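You operate a simulated robot arm through the tools that you are given. There is no shell and no other tool. Be economical: measure what you need, move in short steps, check, and stop when the job is done.

You are at the controls of a simulated robot arm. One attempt, no reset.

Task
Put the pink card on top of the silver block. Then put the drying bag from the top of the pressing bench on the shelf under the pressing bench. Then put the short roll with the largest size on its label from the front of the winder bench on the pale end of the stacking table. Then switch the reel catch on. Then stack the 25 spare collar from the top of the packing bench on top of the 20 spare collar. Then take the label card that says "B-452" from the inside of the label card rack and leave it on the grey plate. Then take the A27 spare belt and put it on the worktop under the pegs. Then push the spanner drawer shut. Then push the collar drawer shut. The order counts. Set down upright: drying bag.
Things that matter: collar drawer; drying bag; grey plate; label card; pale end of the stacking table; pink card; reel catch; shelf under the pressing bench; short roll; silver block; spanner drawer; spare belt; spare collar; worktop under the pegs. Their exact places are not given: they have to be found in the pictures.

Only the result counts: the job must be done as asked and must still hold three seconds after the hand-in. Knocking over, shifting, dropping, spilling or breaking anything else fails it.

Robot
A 7-joint arm with a two-finger parallel gripper on a trunk, on a base that drives. Base frame: it is fixed to the floor where the robot stands at the start and does not move with it; the origin is under the middle of the robot, x ahead of it, y to its left, z up. Readings come in m, degrees, newtons and seconds.
With the tool pointing down near the work surface it reaches from about 0.34 to 0.86 m from the robot's upright axis, wherever it stands. Its first joint turns from -166.0 to 166.0 degrees. Places, roughly: collar drawer [3.8, 6.5, 0.7]; drying bag [-1, -0.25, 0.75]; grey plate (15x15x1 cm) [-1.2, 6.1, 0.9]; label card [-1, 6.75, 1]; pale end of the stacking table (36x18 cm) [2.96, 1.92, 0.78]; pink card [0.5, 0, 0.75]; reel catch [0.9, 6.6, 0.6]; shelf under the pressing bench [-1.2, 0.4, 0.3]; short roll [2.75, 3.25, 0.75]; silver block (9x6x3 cm) [3.4, 0.8, 0.8]; spanner drawer [3.8, 6, 0.7]; spare belt [4.25, 6.25, 1.25]; spare collar [-1, 6.5, 0.75]; worktop under the pegs (16x34 cm) [1.42, 6.62, 0.8]. Payload 3.43 kg.
The TCP is the grasp point between the finger pads, 0.034 m short of the fingertips. In the tool frame z runs along the fingers and y along their closing line. The gripper opens to 0.128 m. The fingers are 0.024 m wide and 0.012 m thick; the gripper's body (0.048 by 0.13 m) begins 0.096 m behind the TCP.
Orientation is told as [roll, pitch, yaw] about the base's x, y, z axes, in that order, counted from this pose: with the fingers straight down and closing along the base's y, the tool's x points along the base's -x, its y along +y and its z along -z.

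Tools
- The arm moves only by the tool step_arm. Its argument "increments" is a list of rows, each a list of 7 numbers: the gripper command, from -1 (fully open) to 1 (shut), values between in proportion, then the shift along the base's x, y, z in m, then the turn, a rotation vector about the base's x, y, z in rad. In form: [[fingers, tx, ty, tz, wx, wy, wz], ...]. A call has 1 to 8 rows; each row is the pose to reach, as a shift and turn from the pose commanded when the call began. Rows are played at 5 a second. More than 0.05 m and 8.6 degrees between two rows, or a gripper value outside its range, and nothing of the call is played. Where a pose cannot be reached the arm comes as near as it can. A force on the tool above 40 N (or 10 N above the force at the start of the call, whichever is more), or a blocked arm, ends the call early, and 0.2 s more pass. Each finger travels about 0.153 m/s and halts on what it meets, pressing with about 27 N; the grip force reading is that of the motor and also rises with nothing between the fingers. The clock runs only during rows and for 0.2 s after the last one: add rows that repeat a pose to give the fingers time. The reply holds the time, the measured pose of the TCP, the force on the tool along the base axes, the opening and the grip force, in the units named above and with some noise, with the torque about the TCP (base axes, N m) and any sound that the robot's microphone picked up.
- Cameras (640 x 400 px; columns grow to the right, rows downward): "scene" is now at [0.089, -0.0543, 1.5295]; the picture's right is [-0.96, 0.30, -0.00], its down [0.28, 0.89, -0.36] and it looks along [-0.11, -0.35, -0.93] (base axes); focal length 214 px, centre (320, 200). "wrist" rides on the gripper at [0.076, -0.011, -0.16] in the tool frame; the picture's right is [0.15, 0.99, 0.00], its down [-0.88, 0.13, -0.46] and it looks along [-0.45, 0.07, 0.89] (tool axes); focal length 234 px, centre (320, 200).
- get_image(camera): a new picture of that camera. The clock stands still meanwhile.
- roll_base(legs): drives the robot by 1 to 6 legs, each [ahead, turn to the left] in m and degrees, along the robot's own axes; the way and the turn of a leg run together, so that a leg with both is an arc; at most 1.5 m and 180 degrees a leg. The arm and the cameras ride along, it lands a little off, and it stops where it bumps. It gives what a move gives.
- aim_head(pan, tilt): turns the head with the scene camera to pan (to the left, within 132 degrees either way) and tilt (down, from -29 to 69), counted from straight ahead of the robot. It gives what a move gives.
- point_at(camera, pixels): for up to 12 pixels [column, row] of the newest picture of that camera ("zoom" is the newest enlarged one), the place [x, y, z] in the base frame of the surface seen there, good to about 0.003 m. The clock stands still meanwhile.
- inspect(camera, box): a new picture of the part [left, top, right, bottom] of that camera's present view, enlarged. The clock stands still meanwhile.
- close_job(): hands the job in; it is judged then, once.

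Go step by step. Measure first, check grasps and placings, and put right what went wrong. The budget is 145 turns and 180 pictures, counting those below and the enlarged ones. Unless the task says otherwise, let go and move clear before handing in.

The tools are called after "Request:" as name(argument=value, ...) on one line, values as JSON. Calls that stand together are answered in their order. step_arm: Moves the arm, as the interface text tells. Its arguments: {"type":"object","properties":{"increments":{"type":"array","items":{"type":"array","items":{"type":"number"}}}},"required":["increments"]} The other tools are called the same way: roll_base (legs) drives the base; aim_head (pan, tilt) turns the head that bears the scene camera; get_image (camera) takes a picture; point_at (camera, pixels) gives the place of the surface under pixels of a picture; inspect (camera, box) takes an enlarged picture of a part of a camera's view; close_job () hands the job in.

At the start:

```text
clock: 0.0
tcp_pos: [-0.3412, -0.1799, 0.9961]
tool_rot: [0.0, 0.0, -0.4]
contact_force: [0.7, -0.2, 0.4]
ft_torque: [0.03, 0.01, 0.0]
opening: 0.1279
grasp_force: 0.0
robot x, y, heading: [-0.001, -0.0026, 0.1]
head pan, tilt: [-107.2, 68.8]
```

scene: 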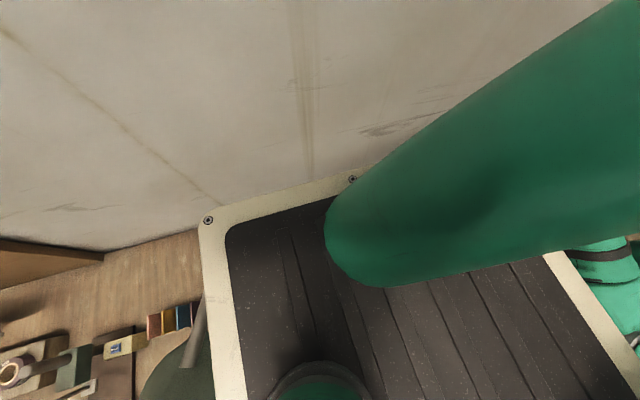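
wrist: 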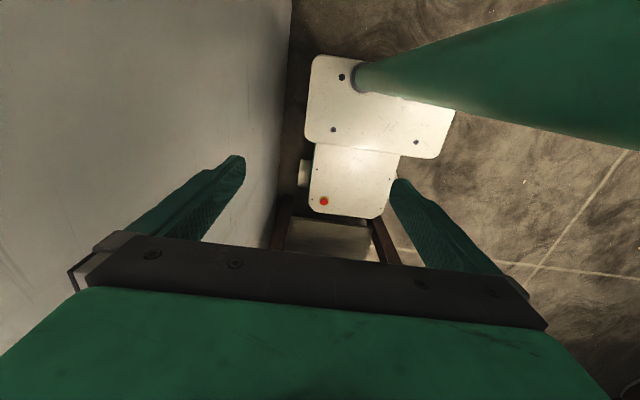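

The scene picture shows mostly the robot's own deck and a bench on its left side. I'll turn the head ahead to find the pink card.

Request:
aim_head(pan=0, tilt=45)

Request:
get_image(camera="scene")

```text
clock: 1.9
tcp_pos: [-0.3407, -0.1806, 0.9946]
tool_rot: [-0.1, -0.1, -0.4]
contact_force: [0.7, -0.1, 0.0]
ft_torque: [0.01, 0.0, 0.03]
opening: 0.1279
grasp_force: 0.1
robot x, y, heading: [-0.0003, -0.0008, -0.2]
head pan, tilt: [0.0, 45.0]
```

```text
177 pictures are left
```

scene: 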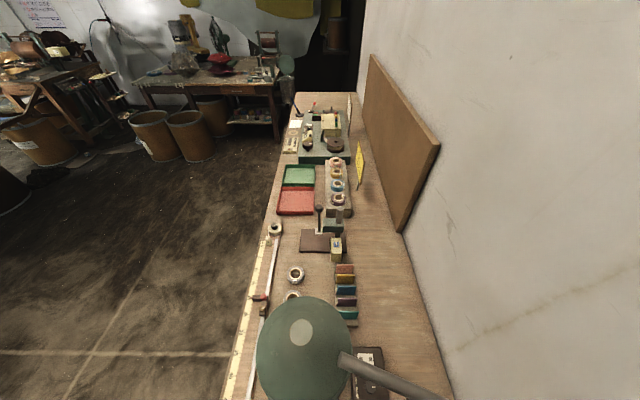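

A bench runs ahead along x, with coloured items around (345,290). I'll zoom in for the pink card, and look around to learn the room.

Request:
inspect(camera="scene", box=[220, 200, 440, 400])

Request:
inspect(camera="scene", box=[250, 80, 410, 220])

Request:
point_at(camera="scene", pixels=[[346, 275], [371, 375], [330, 120], [300, 180], [240, 390], [420, 250], [300, 330], [200, 130], [320, 240], [300, 95], [345, 312], [330, 305]])

```text
2.00 times, centred on (330, 300) of scene
```

zoom: 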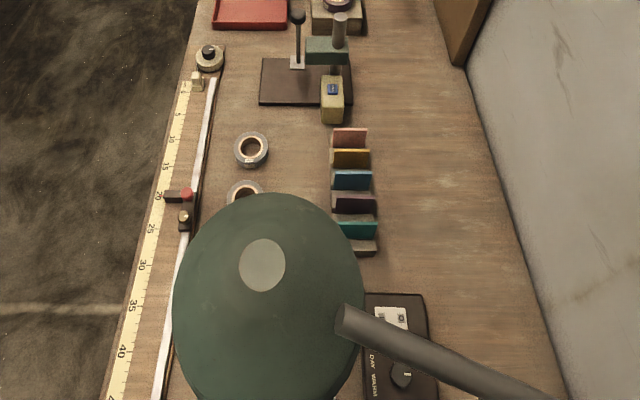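

```text
2.86 times, centred on (330, 150) of scene
```

zoom: 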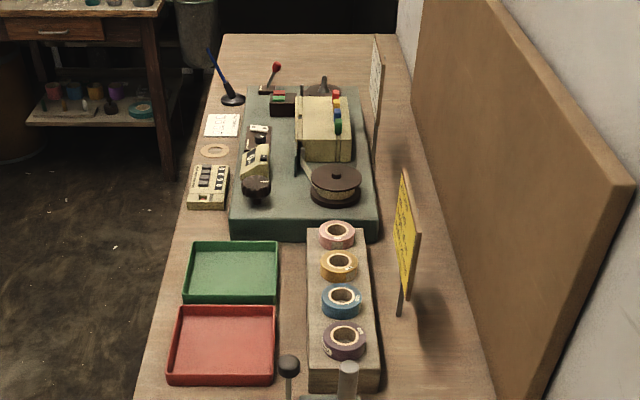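

```text
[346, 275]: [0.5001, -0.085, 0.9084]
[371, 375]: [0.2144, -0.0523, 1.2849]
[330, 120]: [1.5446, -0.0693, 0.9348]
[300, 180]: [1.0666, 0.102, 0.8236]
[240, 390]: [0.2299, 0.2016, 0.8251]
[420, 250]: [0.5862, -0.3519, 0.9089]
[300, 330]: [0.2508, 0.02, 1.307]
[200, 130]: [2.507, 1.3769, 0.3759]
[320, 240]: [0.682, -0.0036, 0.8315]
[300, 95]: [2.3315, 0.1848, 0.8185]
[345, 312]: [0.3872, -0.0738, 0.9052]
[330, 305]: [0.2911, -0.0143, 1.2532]
```

The pink card looks like the first in a slotted rack at about (0.50,-0.085,0.91); a lamp dome hangs at about (0.27,0.0,1.28). Let me look round the rest of the room.

Request:
aim_head(pan=60, tilt=20)

Request:
get_image(camera="scene")

Request:
aim_head(pan=130, tilt=25)

Request:
get_image(camera="scene")

Request:
aim_head(pan=-40, tilt=65)

Request:
get_image(camera="scene")

```text
clock: 3.1
tcp_pos: [-0.3425, -0.1811, 0.9956]
tool_rot: [0.0, 0.0, -0.3]
contact_force: [0.3, 0.7, 0.9]
ft_torque: [0.01, -0.01, 0.01]
opening: 0.1278
grasp_force: 0.0
robot x, y, heading: [0.0006, -0.0027, -0.1]
head pan, tilt: [60.0, 20.0]
```

```text
174 pictures are left
```

scene: 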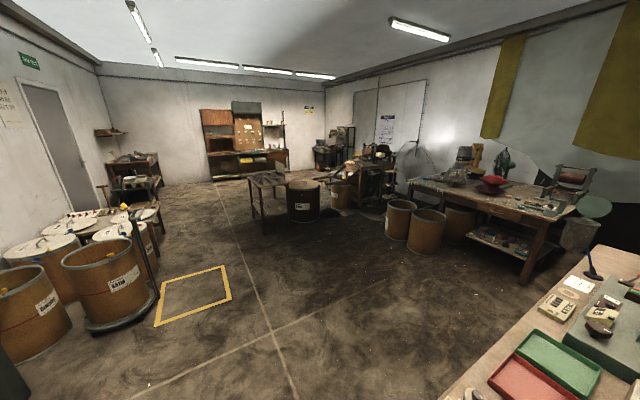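

```text
clock: 4.6
tcp_pos: [-0.3417, -0.1793, 0.9959]
tool_rot: [0.0, -0.1, -0.4]
contact_force: [0.7, -0.8, -0.1]
ft_torque: [-0.02, -0.04, 0.02]
opening: 0.1281
grasp_force: 0.1
robot x, y, heading: [-0.0008, -0.0016, 0.0]
head pan, tilt: [130.0, 25.0]
```

```text
173 pictures are left
```

scene: 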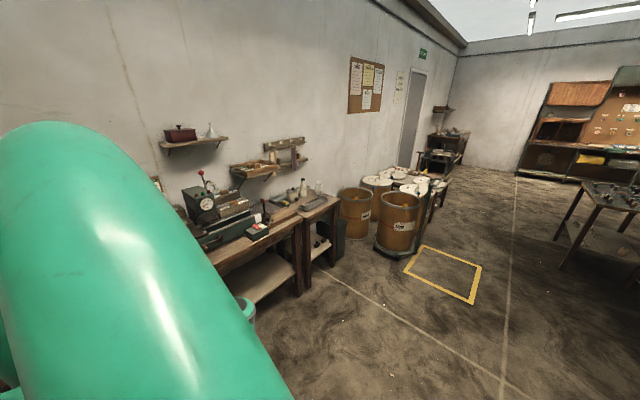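

```text
clock: 7.1
tcp_pos: [-0.3408, -0.1796, 0.9961]
tool_rot: [-0.1, 0.0, -0.3]
contact_force: [0.9, -0.2, -0.1]
ft_torque: [0.01, 0.02, 0.0]
opening: 0.1281
grasp_force: 0.2
robot x, y, heading: [-0.0016, 0.0013, -0.1]
head pan, tilt: [-40.0, 65.0]
```

```text
172 pictures are left
```

scene: 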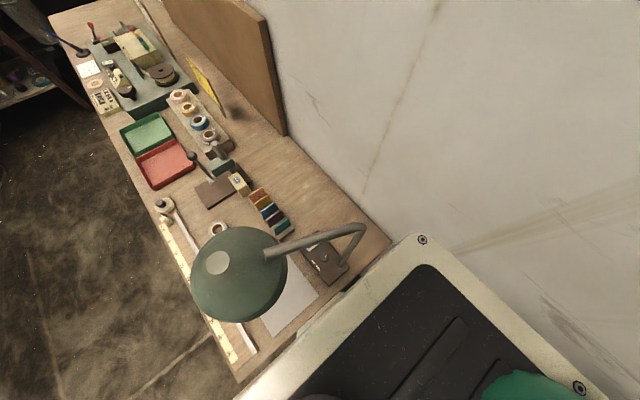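

The robot's deck sits between the bench end and the wall. I'll measure the deck corners, wall, bench edges and the rack.

Request:
point_at(camera="scene", pixels=[[422, 240], [578, 387], [285, 350], [480, 200], [390, 238], [242, 365], [257, 193], [285, 233], [290, 310], [345, 235], [235, 260], [322, 260]])

Request:
inspect(camera="scene", box=[180, 140, 380, 265])

Request:
aim_head(pan=10, tilt=69)

Request:
get_image(camera="scene")

```text
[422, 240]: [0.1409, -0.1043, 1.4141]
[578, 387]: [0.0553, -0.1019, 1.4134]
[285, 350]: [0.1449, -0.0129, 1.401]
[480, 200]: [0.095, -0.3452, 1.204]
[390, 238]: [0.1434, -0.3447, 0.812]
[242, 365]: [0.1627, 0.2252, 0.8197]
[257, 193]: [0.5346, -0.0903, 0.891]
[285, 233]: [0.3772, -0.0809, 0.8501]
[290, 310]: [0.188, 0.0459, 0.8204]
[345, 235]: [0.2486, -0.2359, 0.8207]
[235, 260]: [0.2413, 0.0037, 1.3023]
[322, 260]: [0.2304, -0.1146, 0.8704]
```

```text
3.20 times, centred on (280, 202) of scene
```

zoom: 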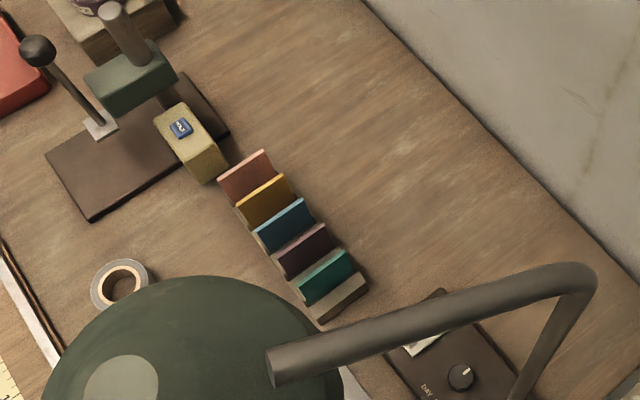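

```text
clock: 8.3
tcp_pos: [-0.3417, -0.1809, 0.9961]
tool_rot: [0.0, 0.0, -0.4]
contact_force: [0.5, 0.2, 0.4]
ft_torque: [0.0, -0.03, 0.0]
opening: 0.1279
grasp_force: 0.2
robot x, y, heading: [-0.0, 0.0001, 0.3]
head pan, tilt: [10.0, 68.8]
```

```text
170 pictures are left
```

scene: 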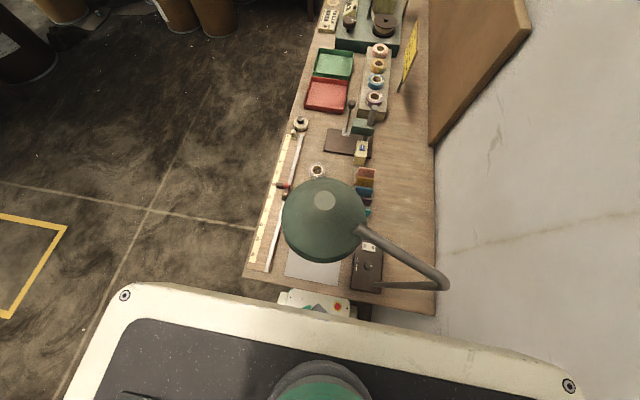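

The wall lies at y=-0.345 on the right, so the arm must come forward another way; I want to turn the robot. I'll measure the base's footprint first.

Request:
point_at(camera="scene", pixels=[[283, 293], [355, 307], [125, 295], [568, 386], [250, 275], [435, 310]])

Request:
get_image(camera="wrist")

Request:
point_at(camera="wrist", pixels=[[312, 60], [308, 140], [452, 110], [435, 158], [312, 205], [385, 215], [303, 172], [340, 240], [200, 100], [440, 240], [375, 225], [280, 230]])

Request:
aim_head(pan=-132, tilt=40)

Request:
get_image(camera="scene")

```text
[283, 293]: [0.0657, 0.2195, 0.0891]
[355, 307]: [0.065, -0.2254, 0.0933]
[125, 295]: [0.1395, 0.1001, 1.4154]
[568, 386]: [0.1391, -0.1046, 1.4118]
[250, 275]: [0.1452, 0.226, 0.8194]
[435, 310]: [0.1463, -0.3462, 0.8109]
```

```text
169 pictures are left
```

wrist: 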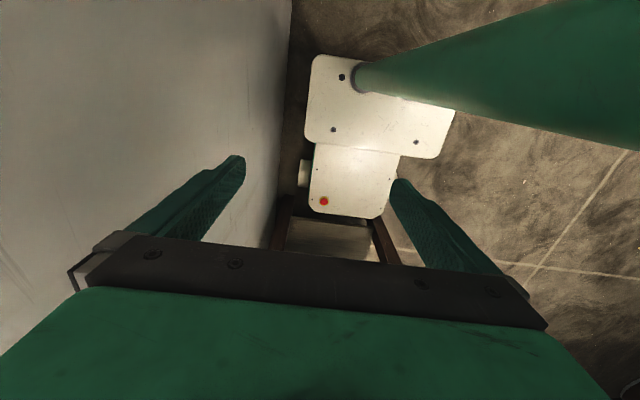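

```text
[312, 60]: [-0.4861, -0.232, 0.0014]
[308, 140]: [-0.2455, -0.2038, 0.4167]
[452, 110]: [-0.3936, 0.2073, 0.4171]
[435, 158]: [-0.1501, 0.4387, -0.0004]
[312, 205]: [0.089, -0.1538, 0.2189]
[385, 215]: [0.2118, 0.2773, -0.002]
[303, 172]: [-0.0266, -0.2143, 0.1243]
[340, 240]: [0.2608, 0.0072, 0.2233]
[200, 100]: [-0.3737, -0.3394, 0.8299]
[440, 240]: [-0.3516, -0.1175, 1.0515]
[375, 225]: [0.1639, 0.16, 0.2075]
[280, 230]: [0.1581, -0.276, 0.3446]
```

```text
clock: 10.6
tcp_pos: [-0.3406, -0.1798, 0.9962]
tool_rot: [0.0, 0.0, -0.3]
contact_force: [-0.4, 0.3, 1.2]
ft_torque: [0.0, 0.0, -0.01]
opening: 0.1278
grasp_force: 0.1
robot x, y, heading: [0.002, -0.0021, 0.2]
head pan, tilt: [-131.8, 40.0]
```

```text
168 pictures are left
```

scene: 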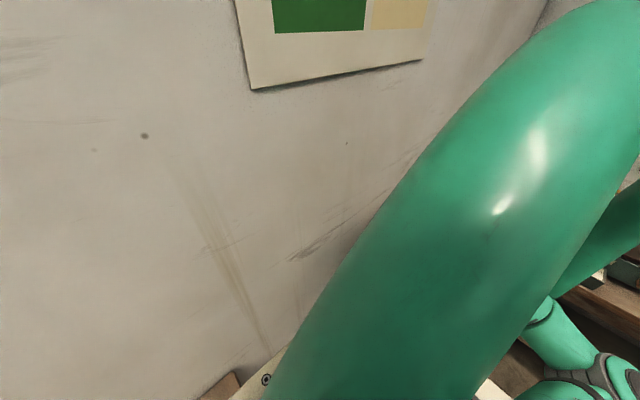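

The base spans about x -0.40..0.13, y ±0.22, so turning right is clear of wall and bench. I'll turn right by 90° in two legs and back out into the open floor.

Request:
roll_base(legs=[[0, -45], [0, -45], [-0.75, 0]])

Request:
aim_head(pan=60, tilt=30)

Request:
get_image(camera="scene")

```text
clock: 11.9
tcp_pos: [-0.3681, -0.124, 0.9951]
tool_rot: [0.0, 0.0, -9.2]
contact_force: [-0.1, -0.2, -0.4]
ft_torque: [0.01, -0.01, 0.01]
opening: 0.1282
grasp_force: 0.0
robot x, y, heading: [-0.0012, -0.0005, -9.0]
head pan, tilt: [-131.8, 40.0]
stopped in leg 1: the robot was blocked; the commanded pose is now the measured one
```

```text
clock: 14.7
tcp_pos: [-0.3676, -0.1246, 0.9964]
tool_rot: [0.0, 0.0, -9.3]
contact_force: [0.3, -1.0, 0.1]
ft_torque: [0.0, -0.01, -0.01]
opening: 0.1279
grasp_force: 0.1
robot x, y, heading: [-0.0017, -0.0001, -8.8]
head pan, tilt: [60.0, 30.0]
```

```text
167 pictures are left
```

scene: 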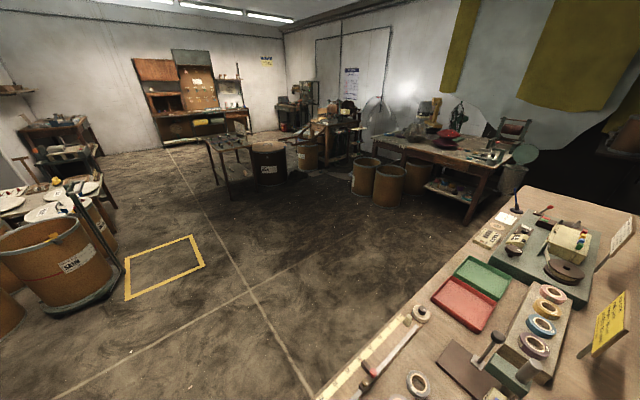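

The turn was blocked after 9°. I'll look at what's around the rear and right.

Request:
aim_head(pan=125, tilt=60)

Request:
get_image(camera="scene")

Request:
aim_head(pan=-90, tilt=50)

Request:
get_image(camera="scene")

Request:
get_image(camera="wrist")

```text
clock: 16.1
tcp_pos: [-0.3678, -0.1245, 0.9965]
tool_rot: [0.0, 0.0, -9.3]
contact_force: [-0.4, -0.2, 0.8]
ft_torque: [0.01, -0.02, 0.02]
opening: 0.1282
grasp_force: 0.0
robot x, y, heading: [-0.0009, -0.0008, -9.1]
head pan, tilt: [125.0, 60.0]
```

```text
166 pictures are left
```

scene: 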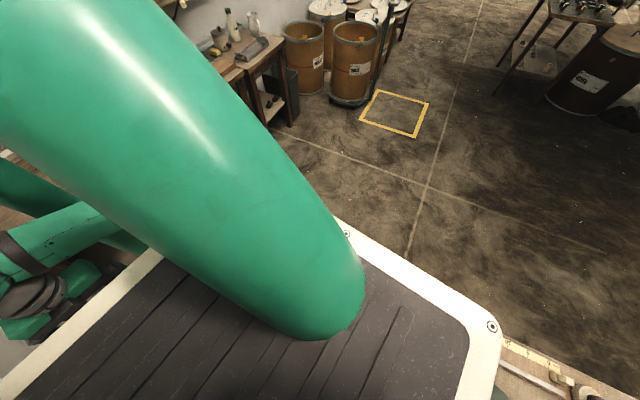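

```text
clock: 19.2
tcp_pos: [-0.3687, -0.1232, 0.9957]
tool_rot: [0.0, -0.1, -9.4]
contact_force: [0.1, 0.4, -0.7]
ft_torque: [-0.01, 0.0, 0.03]
opening: 0.1279
grasp_force: 0.0
robot x, y, heading: [-0.0044, -0.0012, -9.1]
head pan, tilt: [-90.0, 50.0]
```

```text
165 pictures are left
```

scene: 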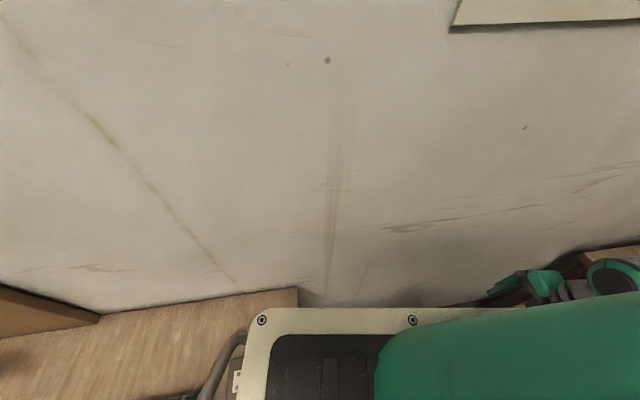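

```text
164 pictures are left
```

wrist: 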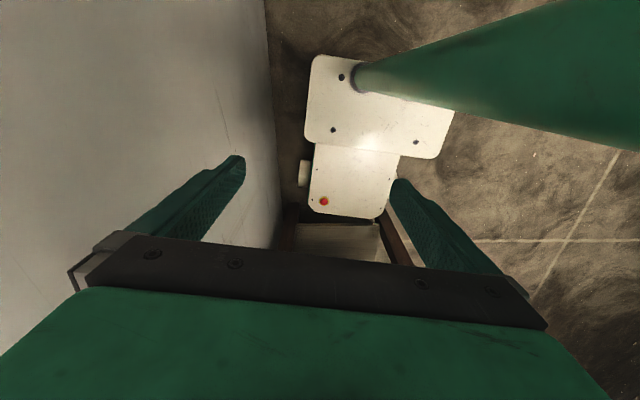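

The front-left corner of the base appears to touch the bench's leg/shelf (wrist picture, near (390,215)). I'll back off a little, then turn right and back out.

Request:
roll_base(legs=[[-0.12, 0], [0, -40], [0, -41], [-0.75, 0]])

Request:
get_image(camera="wrist")

```text
clock: 28.3
tcp_pos: [-0.3165, 1.108, 0.9963]
tool_rot: [-0.1, 0.0, -89.6]
contact_force: [-0.5, 0.5, -0.5]
ft_torque: [0.02, 0.01, 0.02]
opening: 0.128
grasp_force: 0.1
robot x, y, heading: [-0.1304, 0.7652, -89.2]
head pan, tilt: [-90.0, 50.0]
```

```text
163 pictures are left
```

wrist: 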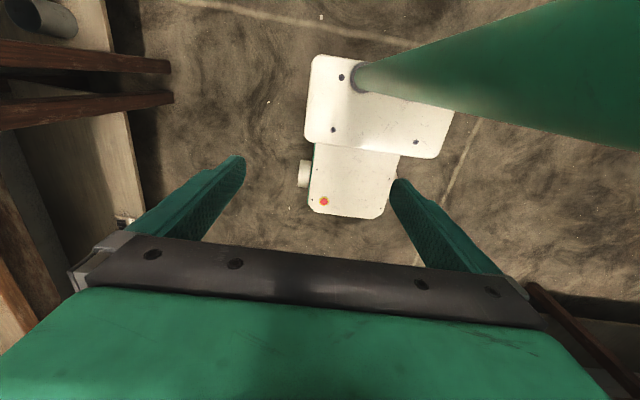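

The robot is clear at (-0.13,0.77) facing -y. I'll go to x≈0.6 facing the bench, with the head towards it.

Request:
roll_base(legs=[[0, 45], [0, 44.5], [0.78, 0], [0, -45], [0, -45], [0.2, 0]])

Request:
aim_head(pan=0, tilt=55)

Request:
get_image(camera="scene")

```text
clock: 42.8
tcp_pos: [0.4539, 0.9033, 0.9966]
tool_rot: [0.0, -0.1, -89.3]
contact_force: [-1.2, -1.3, 0.4]
ft_torque: [0.09, -0.02, 0.01]
opening: 0.128
grasp_force: 0.1
robot x, y, heading: [0.6384, 0.5663, -88.7]
head pan, tilt: [-90.0, 50.0]
```

```text
clock: 44.4
tcp_pos: [0.4536, 0.9036, 0.995]
tool_rot: [0.0, 0.0, -89.3]
contact_force: [-0.2, 0.1, -0.1]
ft_torque: [0.0, 0.0, -0.03]
opening: 0.128
grasp_force: 0.0
robot x, y, heading: [0.6371, 0.5661, -88.9]
head pan, tilt: [0.0, 55.0]
```

```text
162 pictures are left
```

scene: 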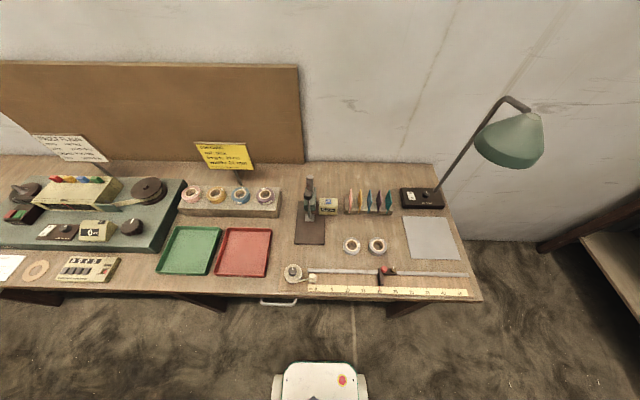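

Now the bench is in full view; the coloured cards stand in the rack at (350-390,202). I'll zoom and measure.

Request:
inspect(camera="scene", box=[320, 170, 416, 230])

Request:
inspect(camera="scene", box=[0, 120, 280, 295])

```text
6.67 times, centred on (368, 200) of scene
```

zoom: 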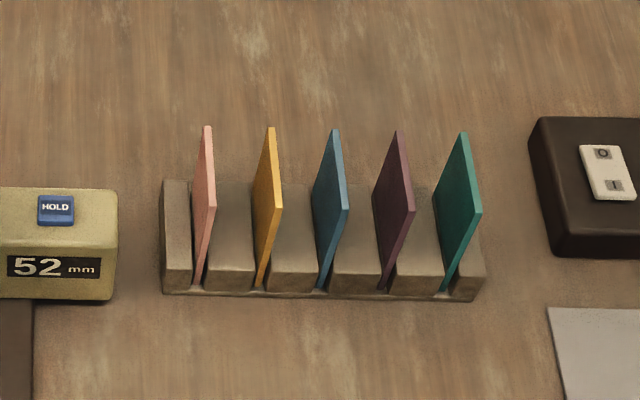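

```text
2.29 times, centred on (140, 208) of scene
```

zoom: 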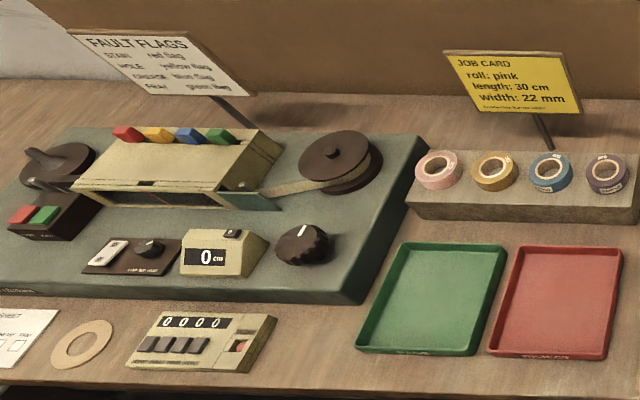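

I'll re-zoom on the rack and measure the cards.

Request:
inspect(camera="scene", box=[320, 170, 416, 230])

Request:
point_at(camera="zoom", pixels=[[208, 130], [214, 200], [205, 160], [202, 250], [272, 132], [278, 205], [230, 200], [180, 200], [170, 285], [180, 310], [60, 205], [475, 290]])

```text
6.67 times, centred on (368, 200) of scene
```

zoom: 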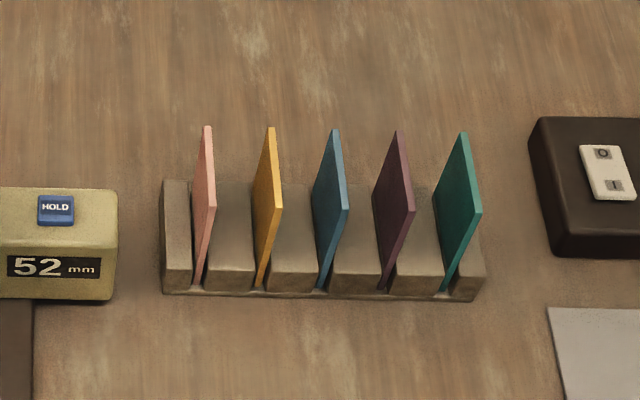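

```text
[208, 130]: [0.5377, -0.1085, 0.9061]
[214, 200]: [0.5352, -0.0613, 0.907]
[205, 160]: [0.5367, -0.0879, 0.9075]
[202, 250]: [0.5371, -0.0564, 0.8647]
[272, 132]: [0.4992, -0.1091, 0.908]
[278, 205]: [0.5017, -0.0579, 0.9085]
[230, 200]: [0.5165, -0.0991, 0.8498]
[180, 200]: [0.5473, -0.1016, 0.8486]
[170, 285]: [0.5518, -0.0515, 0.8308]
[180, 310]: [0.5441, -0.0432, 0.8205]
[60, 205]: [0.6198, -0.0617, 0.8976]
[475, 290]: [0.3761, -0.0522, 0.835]
```

The pink card stands at x≈0.5365, y -0.109..-0.059, top z 0.908, in a rack whose top is 0.85. The arm is parked behind, so I'll swing it round the free side (first third), turning the tool with it.

Request:
step_arm(increments=[[-1, -0.0384, -0.0242, 0.01, 0, 0, 0.149], [-1, -0.0739, -0.0526, 0.02, 0, 0, 0.298], [-1, -0.1058, -0.085, 0.03, 0, 0, 0.447], [-1, -0.1336, -0.1209, 0.04, 0, 0, 0.596], [-1, -0.157, -0.1599, 0.05, 0, 0, 0.745], [-1, -0.1756, -0.2014, 0.06, 0, 0, 0.894], [-1, -0.1892, -0.2447, 0.07, 0, 0, 1.043], [-1, -0.1976, -0.2894, 0.08, 0, 0, 1.192]])

```text
clock: 45.7
tcp_pos: [0.3581, 0.8017, 1.0411]
tool_rot: [-1.0, -0.7, -60.0]
contact_force: [-0.2, 0.9, 0.5]
ft_torque: [0.0, 0.03, 0.0]
opening: 0.128
grasp_force: 0.3
robot x, y, heading: [0.643, 0.5628, -88.8]
head pan, tilt: [0.0, 55.0]
stopped in row 6: the arm was blocked; the commanded pose is now the measured one
```

The arm stopped part-way without force, perhaps lagging or touching itself. I'll look at it before going on.

Request:
aim_head(pan=-132, tilt=35)

Request:
get_image(camera="scene")

Request:
get_image(camera="wrist")

```text
clock: 47.8
tcp_pos: [0.3579, 0.8024, 1.0401]
tool_rot: [-1.0, -0.7, -59.9]
contact_force: [0.1, -0.3, -0.3]
ft_torque: [0.0, 0.03, 0.01]
opening: 0.1281
grasp_force: 0.0
robot x, y, heading: [0.6378, 0.5668, -88.6]
head pan, tilt: [-131.8, 35.0]
```

```text
158 pictures are left
```

scene: 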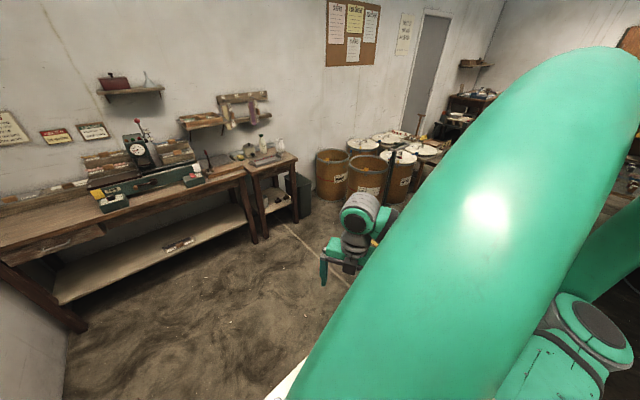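

```text
157 pictures are left
```

wrist: 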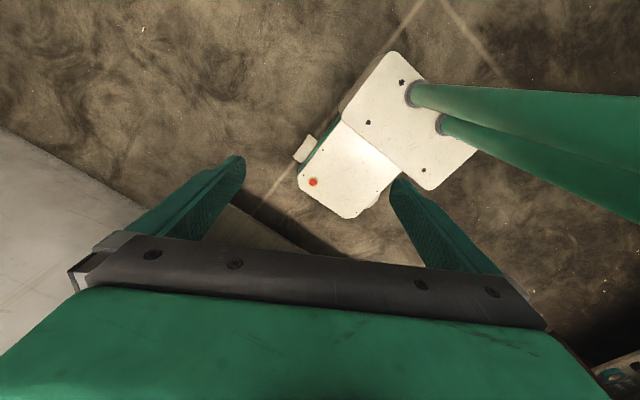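

I need to see the arm's shape and what it may touch; I'll look down over the right side.

Request:
aim_head(pan=-110, tilt=60)

Request:
get_image(camera="scene")

Request:
aim_head(pan=-60, tilt=69)

Request:
get_image(camera="scene")

```text
clock: 48.7
tcp_pos: [0.3581, 0.8017, 1.0404]
tool_rot: [-1.1, -0.8, -59.9]
contact_force: [0.9, 0.4, -0.2]
ft_torque: [-0.02, 0.01, -0.01]
opening: 0.1279
grasp_force: 0.1
robot x, y, heading: [0.6395, 0.5663, -88.9]
head pan, tilt: [-110.0, 60.0]
```

```text
156 pictures are left
```

scene: 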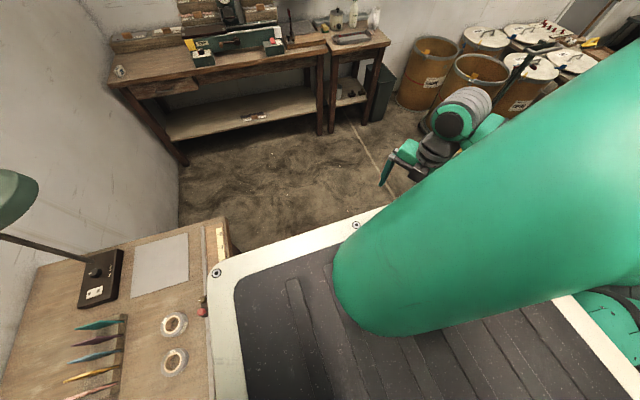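

```text
clock: 49.9
tcp_pos: [0.3582, 0.8017, 1.0394]
tool_rot: [-1.1, -0.7, -59.9]
contact_force: [-0.1, -0.2, -0.7]
ft_torque: [0.01, -0.01, 0.01]
opening: 0.1279
grasp_force: 0.0
robot x, y, heading: [0.6394, 0.5656, -88.8]
head pan, tilt: [-60.0, 68.8]
```

```text
155 pictures are left
```

scene: 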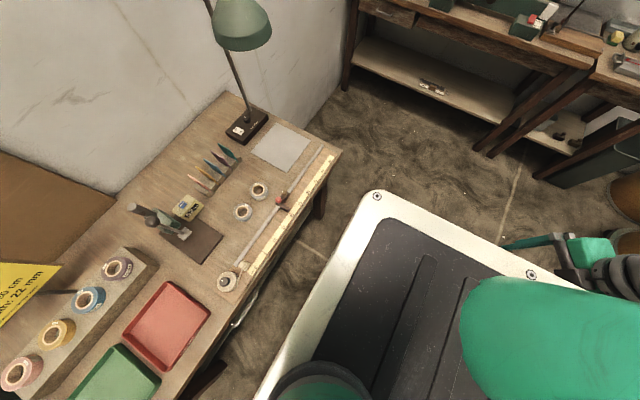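

The arm seems unobstructed outward; I'll continue with slower steps and some extension, to see whether it only lagged.

Request:
step_arm(increments=[[-1, -0.02, -0.01, 0, 0, 0, 0.05], [-1, -0.04, -0.03, 0, 0, 0, 0.1], [-1, -0.055, -0.05, 0, 0, 0, 0.15], [-1, -0.07, -0.07, 0, 0, 0, 0.2], [-1, -0.085, -0.09, 0, 0, 0, 0.25], [-1, -0.095, -0.115, 0, 0, 0, 0.3], [-1, -0.105, -0.14, 0, 0, 0, 0.35], [-1, -0.105, -0.14, 0, 0, 0, 0.35]])

```text
clock: 50.7
tcp_pos: [0.3514, 0.8027, 1.0347]
tool_rot: [-2.1, -1.6, -61.3]
contact_force: [0.3, 0.2, 0.3]
ft_torque: [-0.01, -0.04, 0.01]
opening: 0.128
grasp_force: 0.0
robot x, y, heading: [0.6395, 0.5636, -88.6]
head pan, tilt: [-60.0, 68.8]
stopped in row 4: the arm was blocked; the commanded pose is now the measured one
```

Truly blocked by something. I'll find where the green tubes are in the wrist and scene views.

Request:
get_image(camera="wrist")

Request:
point_at(camera="wrist", pixels=[[412, 95], [440, 125], [500, 105], [520, 150], [620, 120], [620, 190], [370, 120], [390, 60], [345, 115]])

Request:
aim_head(pan=-125, tilt=69)

Request:
get_image(camera="scene")

Request:
point_at(camera="scene", pixels=[[340, 250], [450, 200], [600, 100], [320, 390], [560, 300], [600, 300], [400, 350], [200, 300], [620, 260], [600, 250]])

```text
154 pictures are left
```

wrist: 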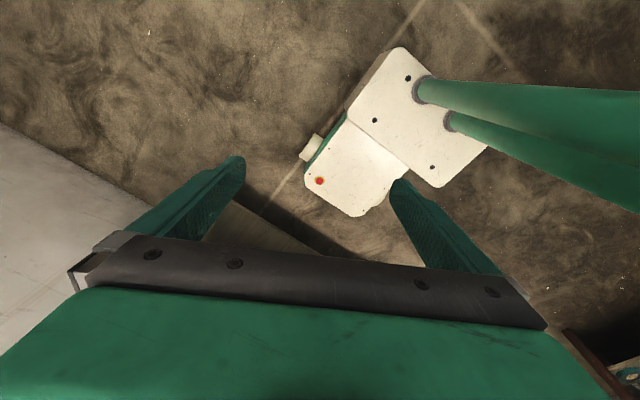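

```text
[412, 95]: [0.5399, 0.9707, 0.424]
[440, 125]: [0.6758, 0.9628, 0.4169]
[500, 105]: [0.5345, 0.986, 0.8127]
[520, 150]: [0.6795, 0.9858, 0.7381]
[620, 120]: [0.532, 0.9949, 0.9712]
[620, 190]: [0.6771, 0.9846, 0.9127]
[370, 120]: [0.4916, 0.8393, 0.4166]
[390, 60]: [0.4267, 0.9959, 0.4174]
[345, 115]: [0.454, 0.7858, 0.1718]
```

```text
clock: 52.0
tcp_pos: [0.3518, 0.8034, 1.0345]
tool_rot: [-1.9, -1.8, -61.3]
contact_force: [0.0, 0.3, -0.6]
ft_torque: [0.0, -0.04, -0.01]
opening: 0.1282
grasp_force: 0.0
robot x, y, heading: [0.6404, 0.5705, -89.0]
head pan, tilt: [-125.0, 68.8]
```

```text
153 pictures are left
```

scene: 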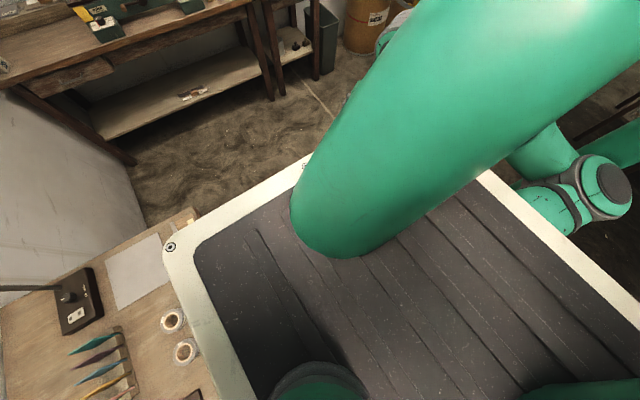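

```text
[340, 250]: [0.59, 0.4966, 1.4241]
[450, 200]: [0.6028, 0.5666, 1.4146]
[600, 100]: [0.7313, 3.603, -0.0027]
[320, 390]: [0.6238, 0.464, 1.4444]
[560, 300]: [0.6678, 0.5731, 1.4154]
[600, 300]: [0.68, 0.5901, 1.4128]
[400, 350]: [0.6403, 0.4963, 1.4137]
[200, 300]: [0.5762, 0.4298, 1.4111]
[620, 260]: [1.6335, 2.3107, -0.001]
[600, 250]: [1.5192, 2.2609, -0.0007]
```

Two masts rise behind the robot and carry the tray; the arm hangs below it, and its elbow joint shows at (600,185), on the rear-left. I'll look at the left rear to understand the arm's shape.

Request:
point_at(camera="scene", pixels=[[610, 185], [560, 205], [540, 150], [580, 190], [390, 35], [560, 395], [630, 140]])

Request:
aim_head(pan=131, tilt=55)

Request:
get_image(camera="scene")

Request:
point_at(camera="scene", pixels=[[100, 240], [30, 240], [60, 200], [100, 340], [20, 360], [150, 270]])

```text
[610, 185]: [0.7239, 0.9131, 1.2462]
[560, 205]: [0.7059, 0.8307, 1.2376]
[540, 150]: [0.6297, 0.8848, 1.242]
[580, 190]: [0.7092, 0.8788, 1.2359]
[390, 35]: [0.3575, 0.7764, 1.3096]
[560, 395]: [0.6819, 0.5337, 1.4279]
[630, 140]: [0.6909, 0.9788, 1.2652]
```

```text
clock: 55.6
tcp_pos: [0.3527, 0.8036, 1.0341]
tool_rot: [-1.9, -1.8, -61.4]
contact_force: [0.7, 0.1, 0.8]
ft_torque: [0.03, 0.01, 0.01]
opening: 0.1281
grasp_force: 0.1
robot x, y, heading: [0.6387, 0.5684, -88.6]
head pan, tilt: [131.0, 55.0]
```

```text
152 pictures are left
```

scene: 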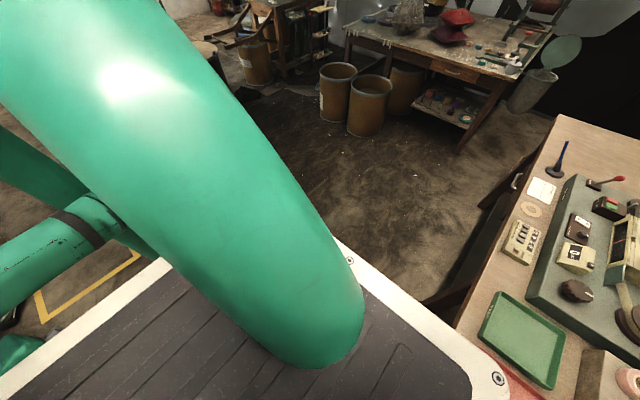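

```text
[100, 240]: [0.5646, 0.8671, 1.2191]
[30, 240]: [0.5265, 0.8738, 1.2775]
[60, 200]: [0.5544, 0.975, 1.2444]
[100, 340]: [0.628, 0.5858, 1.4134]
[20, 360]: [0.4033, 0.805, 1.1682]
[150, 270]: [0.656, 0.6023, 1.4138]
```

The elbow is at the rear (angle ≈166° from ahead, the first joint's limit), so the arm must swing the other way, past the masts and over the robot's left. I'll try this slowly with the tool drawn inward.

Request:
step_arm(increments=[[-1, 0.03, 0.01, 0, 0, 0, -0.1], [-1, 0.06, 0.02, -0.005, 0, 0, -0.2], [-1, 0.09, 0.03, -0.01, 0, 0, -0.3], [-1, 0.12, 0.035, -0.015, 0, 0, -0.4], [-1, 0.15, 0.035, -0.02, 0, 0, -0.5], [-1, 0.15, 0.035, -0.02, 0, 0, -0.5]])

Request:
get_image(camera="scene")

```text
clock: 57.0
tcp_pos: [0.4967, 0.8436, 1.0135]
tool_rot: [-2.0, -2.3, -89.4]
contact_force: [0.1, -0.2, -0.4]
ft_torque: [-0.04, 0.0, 0.0]
opening: 0.1282
grasp_force: 0.1
robot x, y, heading: [0.6387, 0.5642, -88.9]
head pan, tilt: [131.0, 55.0]
```

```text
151 pictures are left
```

scene: 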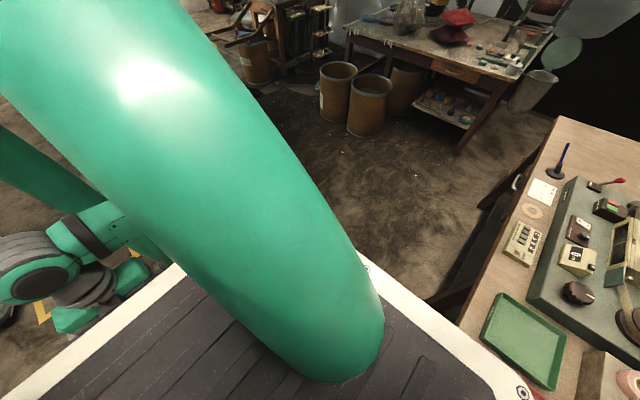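

It moves freely that way. I'll continue past the masts.

Request:
step_arm(increments=[[-1, 0.035, 0.0, 0, 0, 0, -0.1], [-1, 0.07, 0.0, 0, 0, 0, -0.2], [-1, 0.105, 0.0, 0, 0, 0, -0.3], [-1, 0.14, 0.0, 0, 0, 0, -0.4], [-1, 0.175, -0.005, 0, 0, 0, -0.5], [-1, 0.21, -0.01, 0, 0, 0, -0.6], [-1, 0.245, -0.02, 0, 0, 0, -0.7], [-1, 0.245, -0.02, 0, 0, 0, -0.7]])

```text
clock: 58.8
tcp_pos: [0.7417, 0.8222, 1.0131]
tool_rot: [-2.0, -2.3, -129.6]
contact_force: [0.0, 0.5, -0.4]
ft_torque: [0.01, 0.06, -0.04]
opening: 0.1281
grasp_force: 0.1
robot x, y, heading: [0.6408, 0.5647, -88.8]
head pan, tilt: [131.0, 55.0]
```

Past the masts. Continue swinging round the left side to the front.

Request:
step_arm(increments=[[-1, 0.043, -0.017, 0, 0, 0, -0.12], [-1, 0.088, -0.037, 0, 0, 0, -0.24], [-1, 0.13, -0.062, 0, 0, 0, -0.36], [-1, 0.165, -0.097, 0.01, 0, 0, -0.48], [-1, 0.195, -0.137, 0.02, 0, 0, -0.6], [-1, 0.218, -0.18, 0.03, 0, 0, -0.72], [-1, 0.235, -0.225, 0.04, 0, 0, -0.84], [-1, 0.24, -0.27, 0.05, 0, 0, -0.96]])

```text
refused: row 4 steps farther than a row can; nothing moved
```

Request:
step_arm(increments=[[-1, 0.043, -0.017, 0, 0, 0, -0.12], [-1, 0.085, -0.037, 0, 0, 0, -0.24], [-1, 0.125, -0.062, 0, 0, 0, -0.36], [-1, 0.158, -0.095, 0.005, 0, 0, -0.48], [-1, 0.186, -0.132, 0.01, 0, 0, -0.6], [-1, 0.208, -0.173, 0.015, 0, 0, -0.72], [-1, 0.225, -0.216, 0.02, 0, 0, -0.84], [-1, 0.235, -0.261, 0.025, 0, 0, -0.96]])

```text
clock: 60.6
tcp_pos: [0.9776, 0.5604, 1.038]
tool_rot: [-1.9, -2.3, 175.5]
contact_force: [0.3, 0.7, 0.0]
ft_torque: [0.03, -0.01, -0.02]
opening: 0.128
grasp_force: 0.1
robot x, y, heading: [0.6382, 0.5648, -88.7]
head pan, tilt: [131.0, 55.0]
```

Now the arm is on the robot's left side. I'll bring it to the front, above the bench.

Request:
step_arm(increments=[[-1, -0.008, -0.046, 0.006, 0, 0, -0.14], [-1, -0.02, -0.092, 0.012, 0, 0, -0.28], [-1, -0.037, -0.137, 0.018, 0, 0, -0.42], [-1, -0.06, -0.18, 0.024, 0, 0, -0.56], [-1, -0.088, -0.22, 0.03, 0, 0, -0.7], [-1, -0.12, -0.257, 0.036, 0, 0, -0.84], [-1, -0.155, -0.291, 0.042, 0, 0, -0.98], [-1, -0.195, -0.318, 0.048, 0, 0, -1.12]])

Request:
aim_head(pan=0, tilt=50)

Request:
get_image(camera="scene")

```text
clock: 62.4
tcp_pos: [0.9093, 0.4308, 1.1382]
tool_rot: [-1.9, -2.3, 111.2]
contact_force: [0.0, -0.1, -1.1]
ft_torque: [0.02, 0.0, 0.01]
opening: 0.1278
grasp_force: 0.1
out of reach, approached as far as the arm can: row 3, 4, 5, 6, 7, 8
robot x, y, heading: [0.6378, 0.5667, -88.9]
head pan, tilt: [131.0, 55.0]
```

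```text
clock: 64.5
tcp_pos: [0.9091, 0.4311, 1.1381]
tool_rot: [-1.9, -2.3, 111.4]
contact_force: [-0.1, 0.7, 0.3]
ft_torque: [0.0, -0.02, -0.01]
opening: 0.1282
grasp_force: 0.1
robot x, y, heading: [0.638, 0.5661, -88.6]
head pan, tilt: [0.0, 50.0]
```

```text
150 pictures are left
```

scene: 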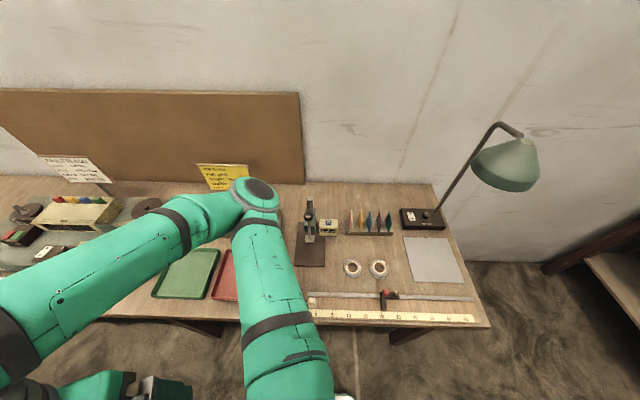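

The arm is now in front, elbow forward, but folded too tight. I'll extend it forward over the bench with the tool turned to 90°.

Request:
step_arm(increments=[[-1, -0.005, -0.045, -0.01, 0, 0, -0.045], [-1, -0.02, -0.09, -0.02, 0, 0, -0.09], [-1, -0.04, -0.132, -0.028, 0, 0, -0.135], [-1, -0.062, -0.174, -0.034, 0, 0, -0.18], [-1, -0.086, -0.216, -0.038, 0, 0, -0.225], [-1, -0.112, -0.256, -0.042, 0, 0, -0.27], [-1, -0.138, -0.296, -0.046, 0, 0, -0.315], [-1, -0.165, -0.336, -0.05, 0, 0, -0.36]])

```text
clock: 66.3
tcp_pos: [0.905, 0.4294, 1.1536]
tool_rot: [-1.8, -2.3, 91.0]
contact_force: [0.1, -0.4, -0.9]
ft_torque: [0.02, 0.02, -0.01]
opening: 0.128
grasp_force: 0.1
out of reach, approached as far as the arm can: row 1, 2, 3, 4, 5, 6, 7, 8
robot x, y, heading: [0.6415, 0.5682, -88.6]
head pan, tilt: [0.0, 50.0]
```

Stuck at some joint limit in this fold. I'll try to open the arm outward to the robot's left and lower it, then come round.

Request:
step_arm(increments=[[-1, 0.03, 0.0, -0.03, 0, 0, 0], [-1, 0.06, 0.0, -0.06, 0, 0, 0], [-1, 0.09, -0.005, -0.09, 0, 0, 0], [-1, 0.13, -0.01, -0.11, 0, 0, 0], [-1, 0.17, -0.02, -0.11, 0, 0, 0], [-1, 0.21, -0.03, -0.11, 0, 0, 0], [-1, 0.21, -0.03, -0.11, 0, 0, 0]])

Request:
get_image(camera="scene")

```text
clock: 67.9
tcp_pos: [1.1198, 0.3962, 1.0422]
tool_rot: [-1.9, -2.3, 90.8]
contact_force: [-0.3, 0.4, 0.0]
ft_torque: [0.01, -0.02, -0.03]
opening: 0.1282
grasp_force: 0.0
robot x, y, heading: [0.6405, 0.5635, -88.9]
head pan, tilt: [0.0, 50.0]
```

```text
149 pictures are left
```

scene: 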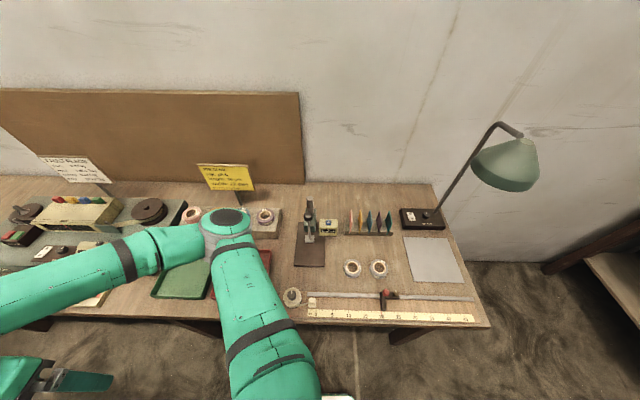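

Opening outward worked. Now I'll swing it round clockwise at about 0.5 m radius.

Request:
step_arm(increments=[[-1, -0.018, -0.0455, 0, 0, 0, 0], [-1, -0.038, -0.085, 0, 0, 0, 0], [-1, -0.062, -0.1225, 0, 0, 0, 0], [-1, -0.089, -0.158, 0, 0, 0, 0], [-1, -0.119, -0.191, 0.01, 0, 0, 0], [-1, -0.152, -0.221, 0.02, 0, 0, 0], [-1, -0.1875, -0.248, 0.03, 0, 0, 0], [-1, -0.225, -0.272, 0.04, 0, 0, 0]])

Request:
get_image(camera="scene")

```text
clock: 69.7
tcp_pos: [1.1404, 0.2232, 1.0752]
tool_rot: [-2.0, -2.3, 90.7]
contact_force: [0.2, 0.2, -0.9]
ft_torque: [0.03, -0.04, -0.01]
opening: 0.1279
grasp_force: 0.1
out of reach, approached as far as the arm can: row 2, 3, 4, 5, 6, 7, 8
robot x, y, heading: [0.6434, 0.564, -89.0]
head pan, tilt: [0.0, 50.0]
```

```text
148 pictures are left
```

scene: 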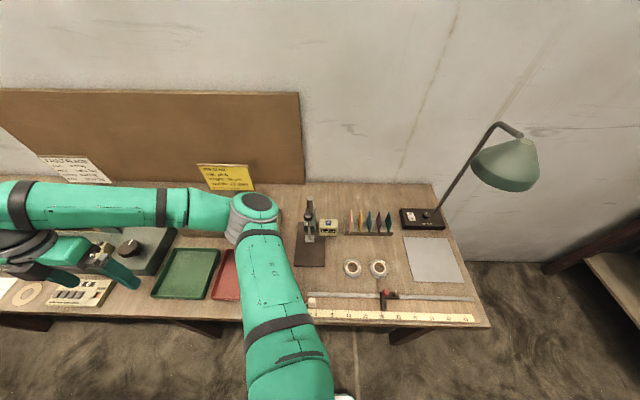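

The elbow stays at about +14° from ahead: the first joint is at its limit with the arm in its "flipped" shape, so this arm works well on the robot's left side. I'll use that: bring the tool to the left side, then turn the robot to heading 180° so that its left faces the bench.

Request:
step_arm(increments=[[-1, -0.005, 0.04, 0, 0, 0, 0], [-1, -0.01, 0.08, 0, 0, 0, 0], [-1, -0.02, 0.12, 0, 0, 0, 0], [-1, -0.03, 0.16, 0, 0, 0, 0], [-1, -0.04, 0.2, 0.0, 0, 0, 0], [-1, -0.05, 0.24, 0.0, 0, 0, 0], [-1, -0.06, 0.28, 0.0, 0, 0, 0], [-1, -0.07, 0.32, 0.0, 0, 0, 0]])

Request:
roll_base(legs=[[0, -45], [0, -46.2], [-0.08, 0]])

Request:
aim_head(pan=75, tilt=55)

Request:
get_image(camera="scene")

```text
clock: 71.5
tcp_pos: [1.0663, 0.5351, 1.0723]
tool_rot: [-2.0, -2.2, 90.7]
contact_force: [0.6, -0.4, -0.3]
ft_torque: [0.06, -0.04, 0.0]
opening: 0.1279
grasp_force: 0.0
robot x, y, heading: [0.6413, 0.5659, -88.9]
head pan, tilt: [0.0, 50.0]
```

```text
clock: 77.3
tcp_pos: [0.6815, 0.1407, 1.0724]
tool_rot: [-2.0, -2.1, -0.1]
contact_force: [0.0, 0.5, 0.1]
ft_torque: [0.03, 0.06, -0.03]
opening: 0.128
grasp_force: 0.0
robot x, y, heading: [0.7185, 0.5668, -179.9]
head pan, tilt: [0.0, 50.0]
```

```text
clock: 78.7
tcp_pos: [0.6804, 0.1386, 1.0723]
tool_rot: [-2.0, -2.3, 0.0]
contact_force: [0.2, -0.3, 0.0]
ft_torque: [-0.02, -0.04, 0.0]
opening: 0.1283
grasp_force: 0.1
robot x, y, heading: [0.7175, 0.5681, -179.9]
head pan, tilt: [75.0, 55.0]
```

```text
147 pictures are left
```

scene: 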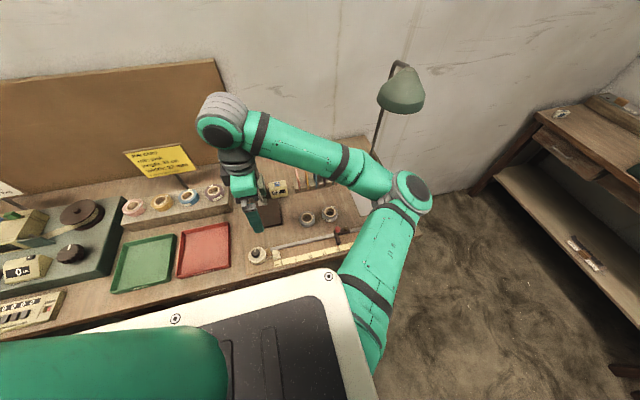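

The arm hangs nicely over the bench on the left side. I'll turn the tool by +90° and move above the pink card.

Request:
step_arm(increments=[[-1, -0.018, -0.025, 0, 0, 0, 0.14], [-1, -0.036, -0.05, 0, 0, 0, 0.28], [-1, -0.054, -0.075, 0, 0, 0, 0.42], [-1, -0.072, -0.1, 0, 0, 0, 0.56], [-1, -0.09, -0.125, 0, 0, 0, 0.7], [-1, -0.108, -0.15, 0, 0, 0, 0.84], [-1, -0.126, -0.18, 0, 0, 0, 0.98], [-1, -0.144, -0.21, 0, 0, 0, 1.12]])

Request:
step_arm(increments=[[0, 0, 0, 0, 0, 0, 0.11], [0.3, 0, 0, 0, 0, 0, 0.22], [0.55, 0, 0, 0, 0, 0, 0.33], [0.55, 0, 0, 0, 0, 0, 0.451], [0.55, 0, 0, 0, 0, 0, 0.451]])

Request:
get_image(camera="wrist")

Request:
get_image(camera="scene")

```text
clock: 80.5
tcp_pos: [0.5383, -0.0709, 1.072]
tool_rot: [-2.0, -2.3, 64.2]
contact_force: [-0.6, 0.3, -0.1]
ft_torque: [-0.02, 0.02, 0.02]
opening: 0.128
grasp_force: 0.1
robot x, y, heading: [0.7191, 0.5645, -179.8]
head pan, tilt: [75.0, 55.0]
```

```text
clock: 81.7
tcp_pos: [0.5371, -0.0721, 1.0725]
tool_rot: [-2.1, -2.2, 90.0]
contact_force: [-0.2, -0.4, 0.5]
ft_torque: [-0.01, 0.01, 0.03]
opening: 0.0286
grasp_force: 0.1
robot x, y, heading: [0.7185, 0.5676, -179.9]
head pan, tilt: [75.0, 55.0]
```

```text
146 pictures are left
```

wrist: 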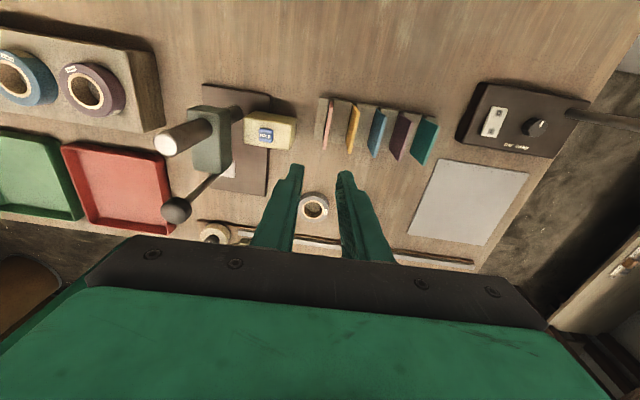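

```text
145 pictures are left
```

scene: 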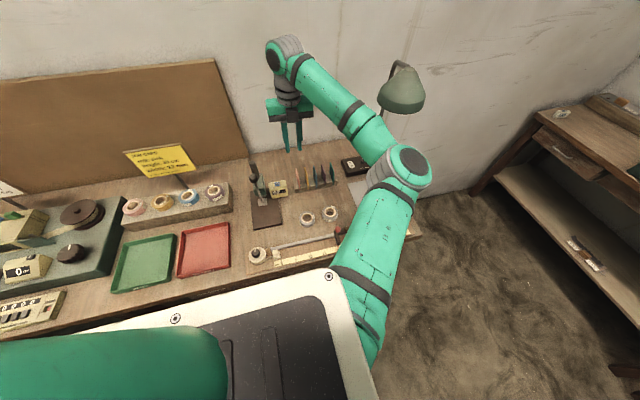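

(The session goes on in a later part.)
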